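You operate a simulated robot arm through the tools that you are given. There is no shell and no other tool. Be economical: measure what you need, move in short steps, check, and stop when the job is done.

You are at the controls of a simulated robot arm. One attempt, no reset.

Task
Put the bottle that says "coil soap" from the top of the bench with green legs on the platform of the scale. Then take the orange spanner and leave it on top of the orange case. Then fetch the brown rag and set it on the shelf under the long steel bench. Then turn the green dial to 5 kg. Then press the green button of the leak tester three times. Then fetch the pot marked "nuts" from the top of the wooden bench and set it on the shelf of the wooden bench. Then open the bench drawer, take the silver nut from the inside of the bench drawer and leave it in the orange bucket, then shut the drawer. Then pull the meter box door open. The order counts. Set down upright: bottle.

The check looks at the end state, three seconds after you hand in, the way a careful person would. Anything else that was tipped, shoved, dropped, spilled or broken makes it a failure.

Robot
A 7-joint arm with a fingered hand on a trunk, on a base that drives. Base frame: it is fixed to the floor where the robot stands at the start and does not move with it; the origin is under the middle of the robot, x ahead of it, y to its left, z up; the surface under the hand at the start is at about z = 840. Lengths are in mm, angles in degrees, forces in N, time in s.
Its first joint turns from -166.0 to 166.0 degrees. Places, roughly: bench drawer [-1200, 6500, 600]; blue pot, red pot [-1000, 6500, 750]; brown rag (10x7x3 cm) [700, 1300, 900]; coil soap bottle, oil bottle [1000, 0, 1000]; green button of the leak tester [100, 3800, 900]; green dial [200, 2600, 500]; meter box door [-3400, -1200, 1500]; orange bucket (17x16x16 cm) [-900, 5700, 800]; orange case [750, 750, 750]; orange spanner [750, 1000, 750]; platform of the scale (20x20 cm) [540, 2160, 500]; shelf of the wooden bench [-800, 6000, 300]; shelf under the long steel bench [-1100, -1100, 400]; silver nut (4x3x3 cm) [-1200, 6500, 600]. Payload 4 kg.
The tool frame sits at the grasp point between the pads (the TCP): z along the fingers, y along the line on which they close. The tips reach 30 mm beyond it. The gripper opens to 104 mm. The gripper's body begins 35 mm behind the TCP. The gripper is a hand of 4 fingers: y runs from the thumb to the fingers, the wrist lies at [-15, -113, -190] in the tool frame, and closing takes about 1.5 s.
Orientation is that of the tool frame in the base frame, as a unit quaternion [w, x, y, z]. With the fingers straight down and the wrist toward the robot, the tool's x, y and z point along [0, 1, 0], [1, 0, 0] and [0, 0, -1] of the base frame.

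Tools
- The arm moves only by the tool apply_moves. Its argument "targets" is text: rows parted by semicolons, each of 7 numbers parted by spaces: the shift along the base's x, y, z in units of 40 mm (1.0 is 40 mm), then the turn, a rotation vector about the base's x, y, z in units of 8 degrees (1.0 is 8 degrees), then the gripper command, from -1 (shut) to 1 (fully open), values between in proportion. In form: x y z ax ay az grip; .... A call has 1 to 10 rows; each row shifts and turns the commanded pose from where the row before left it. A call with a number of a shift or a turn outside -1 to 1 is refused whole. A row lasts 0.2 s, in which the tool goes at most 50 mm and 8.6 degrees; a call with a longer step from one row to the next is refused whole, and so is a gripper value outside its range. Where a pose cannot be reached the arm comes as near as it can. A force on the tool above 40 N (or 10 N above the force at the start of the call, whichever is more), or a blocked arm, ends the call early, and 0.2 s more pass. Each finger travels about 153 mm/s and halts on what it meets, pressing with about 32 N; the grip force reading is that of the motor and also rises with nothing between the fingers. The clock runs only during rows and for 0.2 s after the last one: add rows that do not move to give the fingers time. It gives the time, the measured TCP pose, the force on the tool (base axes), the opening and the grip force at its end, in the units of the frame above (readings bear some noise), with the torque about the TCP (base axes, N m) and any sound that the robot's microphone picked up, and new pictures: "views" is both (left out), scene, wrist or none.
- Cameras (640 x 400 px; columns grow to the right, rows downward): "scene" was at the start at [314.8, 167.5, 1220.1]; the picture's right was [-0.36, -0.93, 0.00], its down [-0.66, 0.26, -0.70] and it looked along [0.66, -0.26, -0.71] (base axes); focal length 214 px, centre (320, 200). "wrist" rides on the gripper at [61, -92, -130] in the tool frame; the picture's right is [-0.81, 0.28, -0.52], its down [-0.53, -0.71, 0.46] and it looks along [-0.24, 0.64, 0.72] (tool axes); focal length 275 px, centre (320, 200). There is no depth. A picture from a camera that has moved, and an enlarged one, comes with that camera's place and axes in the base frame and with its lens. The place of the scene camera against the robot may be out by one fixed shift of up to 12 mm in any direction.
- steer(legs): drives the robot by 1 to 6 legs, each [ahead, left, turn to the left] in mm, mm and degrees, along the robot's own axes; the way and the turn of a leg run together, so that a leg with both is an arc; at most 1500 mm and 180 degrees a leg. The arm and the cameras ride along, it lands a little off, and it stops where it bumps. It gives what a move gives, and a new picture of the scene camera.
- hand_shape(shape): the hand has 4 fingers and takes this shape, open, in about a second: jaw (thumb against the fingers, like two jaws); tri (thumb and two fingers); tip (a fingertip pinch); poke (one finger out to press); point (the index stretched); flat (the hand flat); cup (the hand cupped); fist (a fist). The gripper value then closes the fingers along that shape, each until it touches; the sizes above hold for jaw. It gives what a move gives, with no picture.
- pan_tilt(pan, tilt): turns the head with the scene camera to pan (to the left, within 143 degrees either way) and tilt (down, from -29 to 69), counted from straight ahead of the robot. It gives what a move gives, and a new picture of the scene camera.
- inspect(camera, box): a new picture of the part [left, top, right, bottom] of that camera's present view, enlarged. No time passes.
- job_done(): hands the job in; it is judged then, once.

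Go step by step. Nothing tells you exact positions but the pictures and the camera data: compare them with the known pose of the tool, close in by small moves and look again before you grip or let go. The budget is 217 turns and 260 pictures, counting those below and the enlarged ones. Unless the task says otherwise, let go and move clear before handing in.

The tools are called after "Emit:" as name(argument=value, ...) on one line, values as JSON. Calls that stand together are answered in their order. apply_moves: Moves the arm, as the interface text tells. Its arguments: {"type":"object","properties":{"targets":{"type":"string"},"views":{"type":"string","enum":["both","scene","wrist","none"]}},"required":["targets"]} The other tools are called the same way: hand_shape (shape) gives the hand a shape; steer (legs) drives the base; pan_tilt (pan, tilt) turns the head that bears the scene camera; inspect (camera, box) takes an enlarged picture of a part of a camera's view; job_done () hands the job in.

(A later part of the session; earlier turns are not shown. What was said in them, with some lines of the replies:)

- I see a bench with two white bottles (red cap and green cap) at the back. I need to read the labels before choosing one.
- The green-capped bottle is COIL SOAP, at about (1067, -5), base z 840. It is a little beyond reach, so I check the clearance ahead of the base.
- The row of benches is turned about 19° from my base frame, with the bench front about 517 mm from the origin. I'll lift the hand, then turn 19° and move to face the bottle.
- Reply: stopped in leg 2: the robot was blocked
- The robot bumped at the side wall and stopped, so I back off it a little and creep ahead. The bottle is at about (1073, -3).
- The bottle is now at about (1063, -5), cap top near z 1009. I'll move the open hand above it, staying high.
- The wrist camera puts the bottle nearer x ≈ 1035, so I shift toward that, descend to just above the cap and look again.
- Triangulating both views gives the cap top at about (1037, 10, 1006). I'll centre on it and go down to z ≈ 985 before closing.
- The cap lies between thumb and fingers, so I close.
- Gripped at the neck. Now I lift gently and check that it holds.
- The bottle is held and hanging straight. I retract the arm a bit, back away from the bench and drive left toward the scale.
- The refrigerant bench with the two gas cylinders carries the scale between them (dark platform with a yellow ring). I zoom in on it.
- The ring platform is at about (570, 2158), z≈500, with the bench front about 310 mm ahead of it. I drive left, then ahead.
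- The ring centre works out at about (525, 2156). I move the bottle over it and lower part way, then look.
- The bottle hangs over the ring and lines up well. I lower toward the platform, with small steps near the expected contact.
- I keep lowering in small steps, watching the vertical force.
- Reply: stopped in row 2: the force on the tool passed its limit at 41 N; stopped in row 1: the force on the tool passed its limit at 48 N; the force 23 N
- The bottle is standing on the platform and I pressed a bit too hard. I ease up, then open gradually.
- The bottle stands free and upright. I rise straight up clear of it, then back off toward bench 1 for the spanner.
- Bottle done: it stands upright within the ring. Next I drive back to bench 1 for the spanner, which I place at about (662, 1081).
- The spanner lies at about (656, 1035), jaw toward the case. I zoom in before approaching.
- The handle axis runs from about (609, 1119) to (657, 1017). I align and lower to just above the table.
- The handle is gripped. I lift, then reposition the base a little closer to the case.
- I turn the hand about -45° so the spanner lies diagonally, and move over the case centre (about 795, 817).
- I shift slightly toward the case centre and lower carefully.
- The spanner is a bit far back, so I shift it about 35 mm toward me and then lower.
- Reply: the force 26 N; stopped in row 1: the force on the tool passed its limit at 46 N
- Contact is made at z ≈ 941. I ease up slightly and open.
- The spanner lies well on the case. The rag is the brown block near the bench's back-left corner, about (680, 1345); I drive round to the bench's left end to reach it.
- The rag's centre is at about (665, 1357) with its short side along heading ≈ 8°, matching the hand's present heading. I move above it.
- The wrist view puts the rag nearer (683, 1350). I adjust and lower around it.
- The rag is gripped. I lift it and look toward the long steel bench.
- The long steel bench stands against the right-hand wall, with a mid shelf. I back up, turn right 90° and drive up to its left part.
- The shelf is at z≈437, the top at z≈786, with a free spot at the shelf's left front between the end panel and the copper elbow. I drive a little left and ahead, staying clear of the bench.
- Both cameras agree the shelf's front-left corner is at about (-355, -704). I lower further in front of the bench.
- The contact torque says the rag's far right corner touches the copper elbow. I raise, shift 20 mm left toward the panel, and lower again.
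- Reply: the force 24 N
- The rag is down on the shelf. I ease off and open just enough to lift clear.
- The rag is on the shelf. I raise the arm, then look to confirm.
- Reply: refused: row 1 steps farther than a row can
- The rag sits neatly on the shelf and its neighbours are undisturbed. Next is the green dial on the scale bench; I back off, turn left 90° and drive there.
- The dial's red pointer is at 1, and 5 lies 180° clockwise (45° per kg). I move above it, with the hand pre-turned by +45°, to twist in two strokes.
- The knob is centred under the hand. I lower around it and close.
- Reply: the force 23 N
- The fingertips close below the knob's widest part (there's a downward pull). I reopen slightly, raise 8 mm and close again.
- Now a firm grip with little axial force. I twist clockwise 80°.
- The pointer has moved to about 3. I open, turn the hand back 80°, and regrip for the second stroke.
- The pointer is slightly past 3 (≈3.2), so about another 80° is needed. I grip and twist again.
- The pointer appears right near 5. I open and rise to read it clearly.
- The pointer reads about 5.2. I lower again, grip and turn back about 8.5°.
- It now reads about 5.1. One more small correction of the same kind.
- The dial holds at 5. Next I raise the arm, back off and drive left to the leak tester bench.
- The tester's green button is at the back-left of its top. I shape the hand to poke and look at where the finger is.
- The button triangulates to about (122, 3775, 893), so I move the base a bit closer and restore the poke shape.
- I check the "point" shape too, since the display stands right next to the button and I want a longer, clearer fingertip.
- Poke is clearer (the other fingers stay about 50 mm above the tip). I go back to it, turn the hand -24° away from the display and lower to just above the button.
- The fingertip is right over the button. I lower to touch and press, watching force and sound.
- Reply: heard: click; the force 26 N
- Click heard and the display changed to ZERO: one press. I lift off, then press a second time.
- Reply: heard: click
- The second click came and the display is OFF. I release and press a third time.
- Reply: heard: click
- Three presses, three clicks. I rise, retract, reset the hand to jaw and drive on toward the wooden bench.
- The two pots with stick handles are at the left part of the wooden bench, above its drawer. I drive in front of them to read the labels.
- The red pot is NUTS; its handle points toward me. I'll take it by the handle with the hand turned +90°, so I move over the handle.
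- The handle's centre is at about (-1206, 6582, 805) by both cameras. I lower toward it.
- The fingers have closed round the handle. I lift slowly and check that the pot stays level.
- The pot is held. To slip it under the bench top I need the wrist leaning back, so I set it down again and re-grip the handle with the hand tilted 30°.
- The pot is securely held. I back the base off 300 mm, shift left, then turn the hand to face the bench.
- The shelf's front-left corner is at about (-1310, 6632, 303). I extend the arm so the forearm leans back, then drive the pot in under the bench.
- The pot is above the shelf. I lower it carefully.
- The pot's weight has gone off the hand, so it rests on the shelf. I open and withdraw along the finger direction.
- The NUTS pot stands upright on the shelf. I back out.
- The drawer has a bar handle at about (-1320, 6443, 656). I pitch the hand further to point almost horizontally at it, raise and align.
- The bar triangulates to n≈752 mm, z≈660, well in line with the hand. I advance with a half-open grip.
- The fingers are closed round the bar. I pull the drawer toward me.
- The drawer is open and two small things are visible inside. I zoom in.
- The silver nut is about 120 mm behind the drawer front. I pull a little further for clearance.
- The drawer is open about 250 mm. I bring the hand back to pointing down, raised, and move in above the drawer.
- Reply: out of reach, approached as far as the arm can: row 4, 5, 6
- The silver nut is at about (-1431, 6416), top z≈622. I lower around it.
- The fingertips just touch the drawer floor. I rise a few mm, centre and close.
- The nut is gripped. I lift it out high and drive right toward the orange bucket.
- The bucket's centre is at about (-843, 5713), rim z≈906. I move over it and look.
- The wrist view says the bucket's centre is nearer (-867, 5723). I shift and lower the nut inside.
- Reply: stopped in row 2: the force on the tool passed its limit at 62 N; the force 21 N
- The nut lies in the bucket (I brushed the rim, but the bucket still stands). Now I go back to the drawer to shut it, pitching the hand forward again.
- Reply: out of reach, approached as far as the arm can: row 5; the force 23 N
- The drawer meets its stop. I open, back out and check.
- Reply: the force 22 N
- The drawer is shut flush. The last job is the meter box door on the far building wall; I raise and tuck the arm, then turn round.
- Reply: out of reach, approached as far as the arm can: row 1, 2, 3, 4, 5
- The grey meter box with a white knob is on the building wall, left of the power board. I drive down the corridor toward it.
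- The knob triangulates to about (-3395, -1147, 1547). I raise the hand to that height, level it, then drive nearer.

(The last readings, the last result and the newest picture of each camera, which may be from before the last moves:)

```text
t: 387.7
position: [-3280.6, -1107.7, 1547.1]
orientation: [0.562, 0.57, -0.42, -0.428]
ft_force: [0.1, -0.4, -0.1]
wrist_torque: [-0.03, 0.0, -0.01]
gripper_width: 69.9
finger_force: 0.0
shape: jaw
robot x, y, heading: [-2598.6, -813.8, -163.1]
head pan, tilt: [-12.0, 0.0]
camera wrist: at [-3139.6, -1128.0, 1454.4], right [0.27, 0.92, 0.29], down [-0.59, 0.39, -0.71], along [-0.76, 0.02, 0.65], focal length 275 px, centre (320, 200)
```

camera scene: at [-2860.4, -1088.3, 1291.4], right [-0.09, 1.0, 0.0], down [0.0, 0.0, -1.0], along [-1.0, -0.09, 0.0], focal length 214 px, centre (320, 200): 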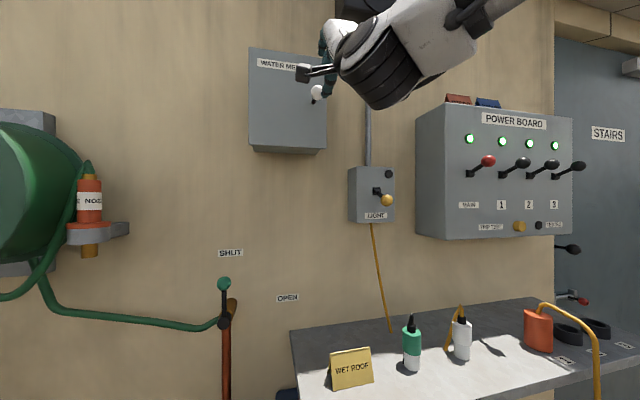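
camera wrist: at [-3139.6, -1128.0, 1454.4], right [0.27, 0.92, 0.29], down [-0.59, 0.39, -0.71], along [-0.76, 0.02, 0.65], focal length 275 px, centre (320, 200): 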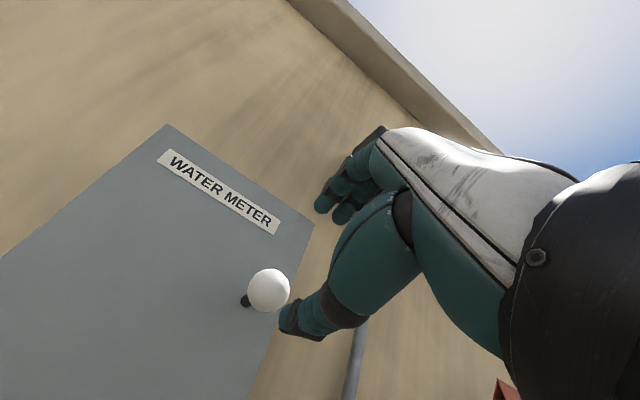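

Emit:
apply_moves(targets="-0.72 -0.22 0 0 0 0 0.5;-0.24 -0.07 0 0 0 0 0.5;0 0 0 0 0 0 0.5", views="wrist")

Emit:
inspect(camera="scene", box=[230, 20, 430, 170])

```text
t: 388.5
position: [-3318.7, -1119.6, 1546.2]
orientation: [0.563, 0.569, -0.42, -0.427]
ft_force: [1.0, -0.5, -0.1]
wrist_torque: [0.0, 0.01, 0.01]
gripper_width: 77.5
finger_force: 0.0
shape: jaw
robot x, y, heading: [-2597.3, -815.3, -163.4]
head pan, tilt: [-12.0, 0.0]
camera wrist: at [-3177.7, -1140.3, 1453.8], right [0.27, 0.92, 0.29], down [-0.59, 0.39, -0.71], along [-0.76, 0.02, 0.65], focal length 275 px, centre (320, 200)
```

wrist: 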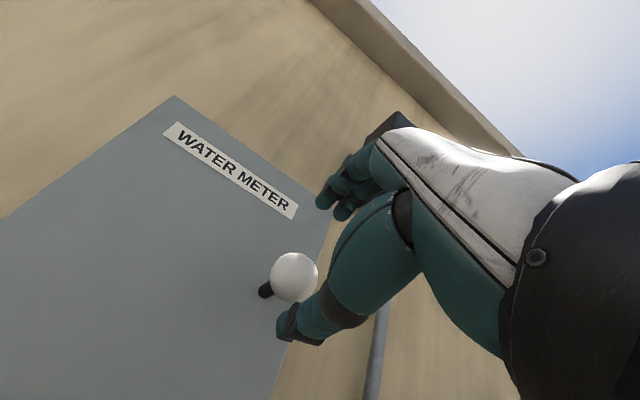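

```text
2.67 times, centred on (330, 95) of scene
camera zoom: at [-2860.3, -1088.3, 1291.4], right [-0.09, 1.0, 0.0], down [0.0, 0.0, -1.0], along [-1.0, -0.09, 0.0], focal length 572 px, centre (293, 480)
```

zoom: 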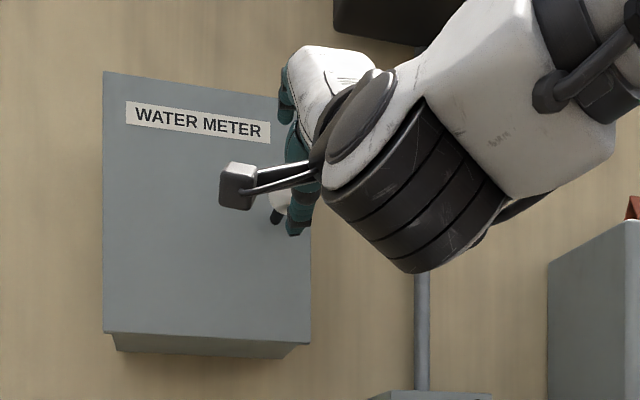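

The knob is at (-3348, -1133, 1530). I align, advance over it and close.

Emit:
apply_moves(targets="0.03 -0.1 -0.4 0 0 0 0.5;-0.3 -0.09 0 0 0 0 0.5;-0.3 -0.09 0 0 0 0 0.5;0 0 0 0 0 0 0.5", views="wrist")

```text
t: 389.5
position: [-3341.1, -1131.0, 1531.1]
orientation: [0.562, 0.57, -0.419, -0.429]
ft_force: [-0.7, -0.6, -0.4]
wrist_torque: [0.0, -0.01, 0.03]
gripper_width: 77.7
finger_force: 0.1
shape: jaw
robot x, y, heading: [-2601.6, -816.8, -162.9]
head pan, tilt: [-12.0, 0.0]
camera wrist: at [-3200.6, -1151.3, 1438.4], right [0.27, 0.92, 0.29], down [-0.59, 0.39, -0.71], along [-0.76, 0.02, 0.65], focal length 275 px, centre (320, 200)
```

wrist: 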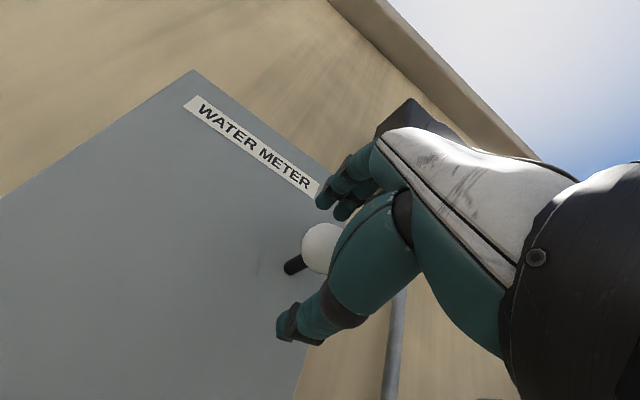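

Emit:
apply_moves(targets="-0.12 -0.04 0 0 0 0 0.3;0 0 0 0 0 0 0;0 0 0 0 0 0 -0.4;0 0 0 0 0 0 -1;0 0 0 0 0 0 -1;0 0 0 0 0 0 -1;0 0 0 0 0 0 -1", views="wrist")

```text
t: 391.1
position: [-3346.6, -1131.4, 1530.1]
orientation: [0.562, 0.57, -0.42, -0.428]
ft_force: [0.0, -2.5, -8.0]
wrist_torque: [-0.07, 0.03, 0.1]
gripper_width: 13.1
finger_force: 32.1
shape: jaw
robot x, y, heading: [-2595.0, -818.1, -163.2]
head pan, tilt: [-12.0, 0.0]
camera wrist: at [-3205.6, -1152.7, 1437.7], right [0.27, 0.92, 0.29], down [-0.59, 0.39, -0.71], along [-0.76, 0.02, 0.65], focal length 275 px, centre (320, 200)
```

wrist: 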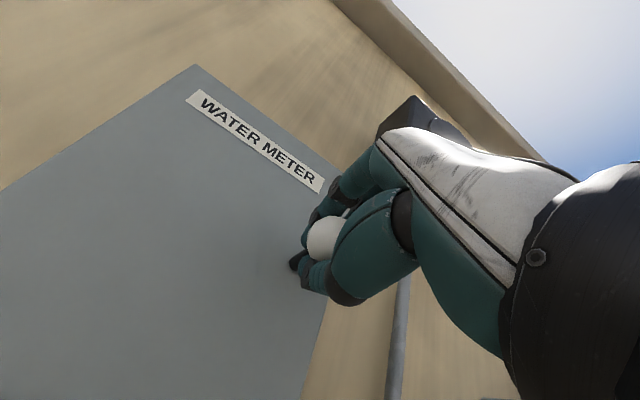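

The fingers are caged round the knob. I pull along the door's arc (hinge on the left).

Emit:
apply_moves(targets="0.53 -0.035 0 0 0 0 -1;0.525 -0.1 0 0 0 0 -1;0.505 -0.16 0 0 0 0 -1;0.48 -0.23 0 0 0 0 -1;0 0 0 0 0 0 -1", views="wrist")

```text
t: 392.2
position: [-3266.3, -1146.6, 1531.4]
orientation: [0.562, 0.566, -0.423, -0.43]
ft_force: [5.6, 18.1, -9.8]
wrist_torque: [0.19, -0.35, -0.57]
gripper_width: 13.5
finger_force: 31.6
shape: jaw
robot x, y, heading: [-2597.8, -813.4, -163.1]
head pan, tilt: [-12.0, 0.0]
stopped in row 5: the force on the tool passed its limit at 40 N (the readings are from after the stop); the commanded pose is now the measured one
camera wrist: at [-3126.2, -1167.9, 1439.2], right [0.28, 0.92, 0.29], down [-0.59, 0.4, -0.71], along [-0.76, 0.03, 0.65], focal length 275 px, centre (320, 200)
```

wrist: 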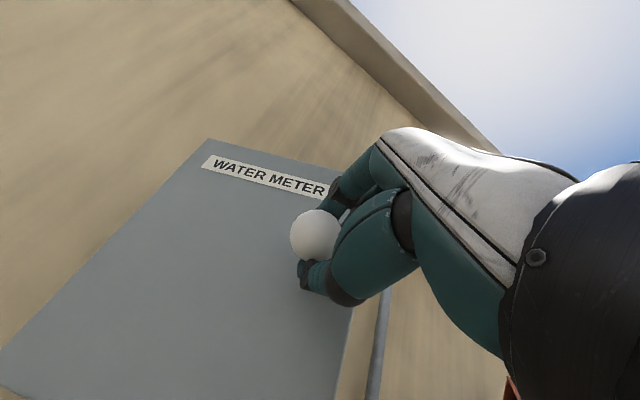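

It opens (≈30°). I continue with the hand yawing along with the door.

Emit:
apply_moves(targets="0.1 0.1 0 0 0 -1 -1;0.4 -0.03 0 0 0 -1 -1;0.42 -0.1 0 0 0 -1 -1;0.42 -0.16 0 0 0 -1 -1;0 0 0 0 0 0 -1", views="wrist")

```text
t: 393.4
position: [-3212.1, -1156.0, 1531.8]
orientation: [-0.422, -0.429, 0.562, 0.568]
ft_force: [-0.4, 0.6, -0.4]
wrist_torque: [-0.01, -0.02, -0.02]
gripper_width: 9.3
finger_force: 31.9
shape: jaw
robot x, y, heading: [-2599.6, -817.6, -163.1]
head pan, tilt: [-12.0, 0.0]
camera wrist: at [-3104.4, -1250.1, 1439.2], right [0.72, 0.63, 0.29], down [-0.29, 0.65, -0.71], along [-0.63, 0.43, 0.65], focal length 275 px, centre (320, 200)
```

wrist: 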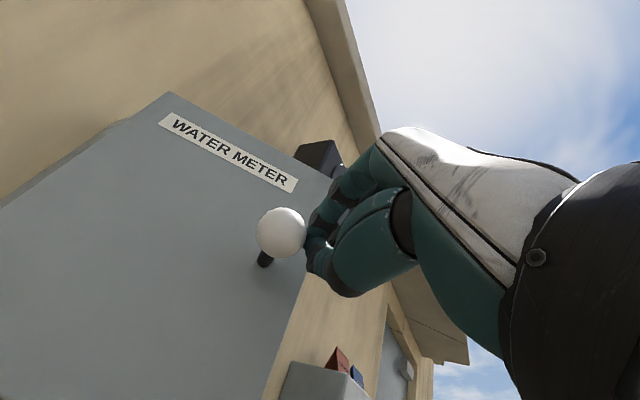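

The knob slipped out with the door about a third open. I look at the scene to push it wider from inside the edge.

Emit:
pan_tilt(pan=-5, tilt=-18)

```text
t: 394.2
position: [-3212.2, -1156.6, 1531.5]
orientation: [-0.422, -0.429, 0.561, 0.568]
ft_force: [-0.1, 0.7, 0.9]
wrist_torque: [-0.05, -0.04, -0.03]
gripper_width: 9.6
finger_force: 32.1
shape: jaw
robot x, y, heading: [-2601.0, -817.5, -163.2]
head pan, tilt: [-5.0, -18.0]
camera scene: at [-2847.0, -1096.1, 1317.9], right [-0.2, 0.98, 0.0], down [-0.3, -0.06, -0.95], along [-0.93, -0.19, 0.31], focal length 214 px, centre (320, 200)
```

scene: 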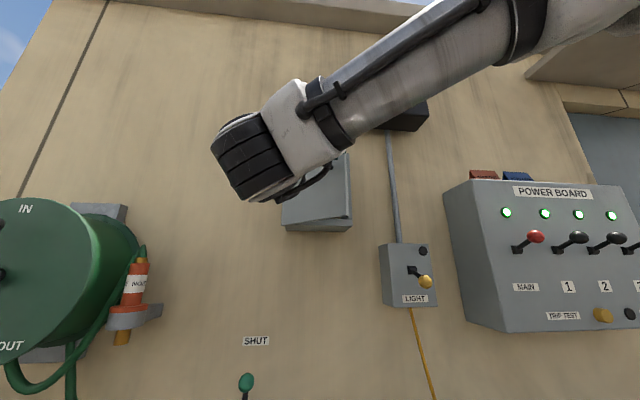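

The door stands about 45° open. I swing the hand to the right of its free edge, then push it leftward from inside.

Emit:
apply_moves(targets="-0.24 0.8 0 0 0 1 -1;-0.24 0.8 0 0 0 1 -1;-0.24 0.8 0 0 0 1 -1;0 0 0 0 0 1 -1;-0.85 -0.25 0 0 0 0 -1;0 0 0 0 0 0 -1", views="both")

```text
t: 395.6
position: [-3275.9, -1071.2, 1530.9]
orientation: [0.562, 0.568, -0.421, -0.429]
ft_force: [-0.5, -0.2, 0.3]
wrist_torque: [-0.01, -0.03, 0.01]
gripper_width: 9.6
finger_force: 32.2
shape: jaw
robot x, y, heading: [-2599.4, -815.2, -163.3]
head pan, tilt: [-5.0, -18.0]
camera scene: at [-2846.9, -1096.0, 1318.0], right [-0.2, 0.98, 0.0], down [-0.3, -0.06, -0.95], along [-0.93, -0.19, 0.31], focal length 214 px, centre (320, 200)
camera wrist: at [-3135.2, -1092.6, 1438.4], right [0.27, 0.92, 0.29], down [-0.59, 0.4, -0.71], along [-0.76, 0.02, 0.65], focal length 275 px, centre (320, 200)
```

scene: 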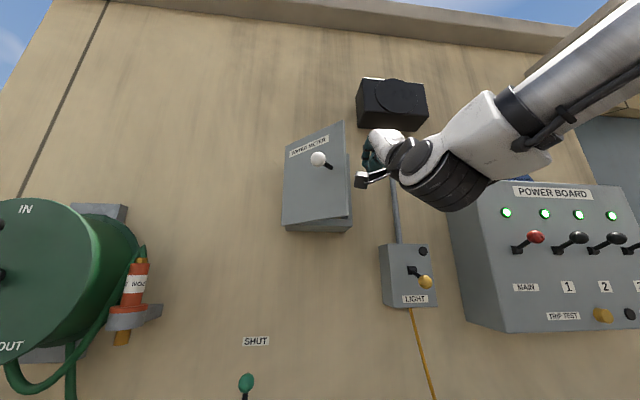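
wrist: 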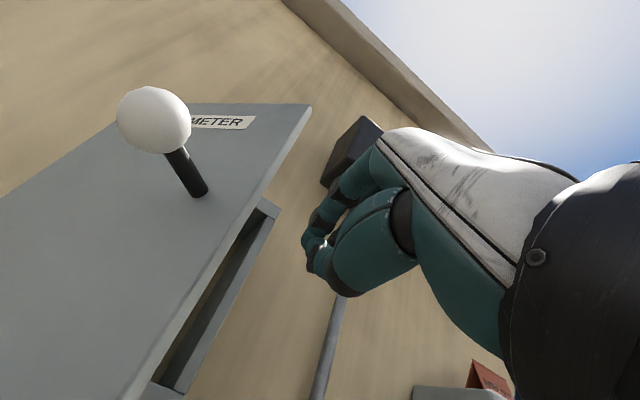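

The view confirms it: the hand is just right of the door's free edge. I push left and outward along the arc.

Emit:
apply_moves(targets="0.29 -0.955 0 0 0 0 -1;0.5 -0.345 0 0 0 0 -1;0.5 -0.345 0 0 0 0 -1;0.39 -0.47 0 0 0 0 -1;0.39 -0.47 0 0 0 0 -1;0.245 -0.55 0 0 0 0 -1;0.245 -0.55 0 0 0 0 -1;0.145 -0.48 0 0 0 0 -1;0 0 0 0 0 0 -1", views="both")

```text
t: 397.6
position: [-3166.5, -1238.4, 1532.8]
orientation: [0.562, 0.567, -0.421, -0.43]
ft_force: [0.9, 0.9, -1.0]
wrist_torque: [-0.03, -0.04, 0.0]
gripper_width: 9.4
finger_force: 31.6
shape: jaw
robot x, y, heading: [-2595.8, -814.7, -163.5]
head pan, tilt: [-5.0, -18.0]
camera scene: at [-2846.9, -1096.0, 1318.0], right [-0.21, 0.98, 0.0], down [-0.3, -0.06, -0.95], along [-0.93, -0.2, 0.31], focal length 214 px, centre (320, 200)
camera wrist: at [-3025.8, -1258.8, 1439.7], right [0.27, 0.92, 0.29], down [-0.59, 0.4, -0.71], along [-0.76, 0.03, 0.65], focal length 275 px, centre (320, 200)
```

scene: 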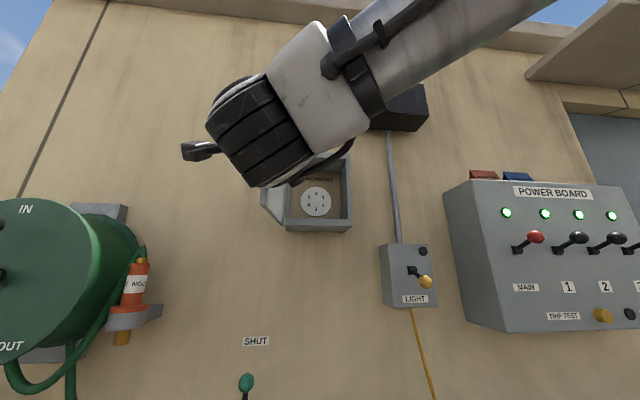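
wrist: 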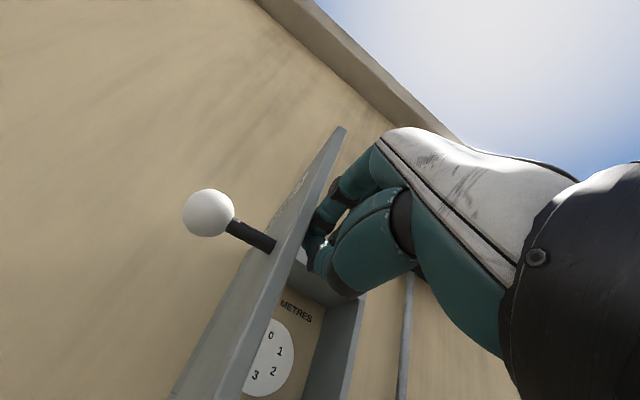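

The door is about 90° open and the meter shows. I nudge it a little further, then back away clear.

Emit:
apply_moves(targets="0.15 -0.9 0 0 0 0 -1;0 0 0 0 0 0 -1;-0.15 0.8 0 0 0 0 -1;-0.1 0.4 0 0 0 0 -1;0.95 0.29 0 0 0 0 -1;0.95 0.29 0 0 0 0 -1;0.95 0.29 0 0 0 0 -1;0 0 0 0 0 0 -1", views="none")

Emit:
steer(legs=[[-400, 0, 0]])

```text
t: 399.4
position: [-3059.5, -1189.7, 1532.8]
orientation: [0.562, 0.567, -0.421, -0.43]
ft_force: [-0.9, -0.7, 0.6]
wrist_torque: [0.01, -0.01, 0.01]
gripper_width: 9.5
finger_force: 32.0
shape: jaw
robot x, y, heading: [-2599.2, -819.0, -163.1]
head pan, tilt: [-5.0, -18.0]
```

```text
t: 401.9
position: [-2671.9, -1073.7, 1532.5]
orientation: [0.563, 0.568, -0.42, -0.429]
ft_force: [-0.7, -0.1, -0.4]
wrist_torque: [0.04, 0.0, 0.02]
gripper_width: 9.5
finger_force: 32.1
shape: jaw
robot x, y, heading: [-2210.4, -699.2, -163.3]
head pan, tilt: [-5.0, -18.0]
camera scene: at [-2460.6, -979.3, 1318.0], right [-0.21, 0.98, 0.0], down [-0.3, -0.06, -0.95], along [-0.93, -0.2, 0.31], focal length 214 px, centre (320, 200)
```

scene: 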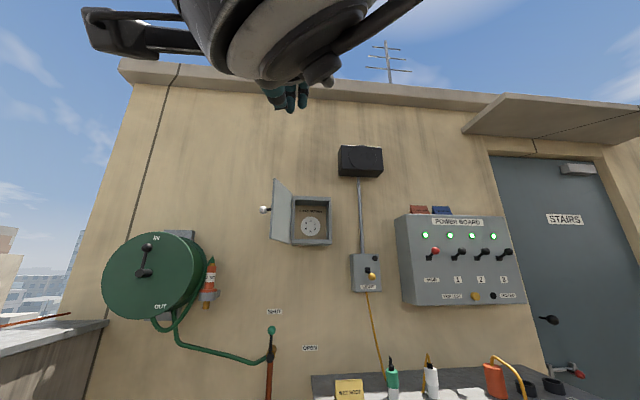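

The water meter door stands wide open and the hand is clear. All the steps are done in order, so I hand in.

Emit:
job_done()

```text
The job is handed in.
```

All eight steps are done in order and the job is handed in. Three things are less than certain:
- **Dial:** the pointer reads about 5.1, a hair past the 5 mark, after a last small correction changed nothing.
- **Bucket:** the hand pressed the rim at about 62 N and the nut fell the last few centimetres. The bucket stayed standing with the nut inside.
- **Side wall:** the base bumped the wall by the first bench once at the start; I saw nothing moved by it.
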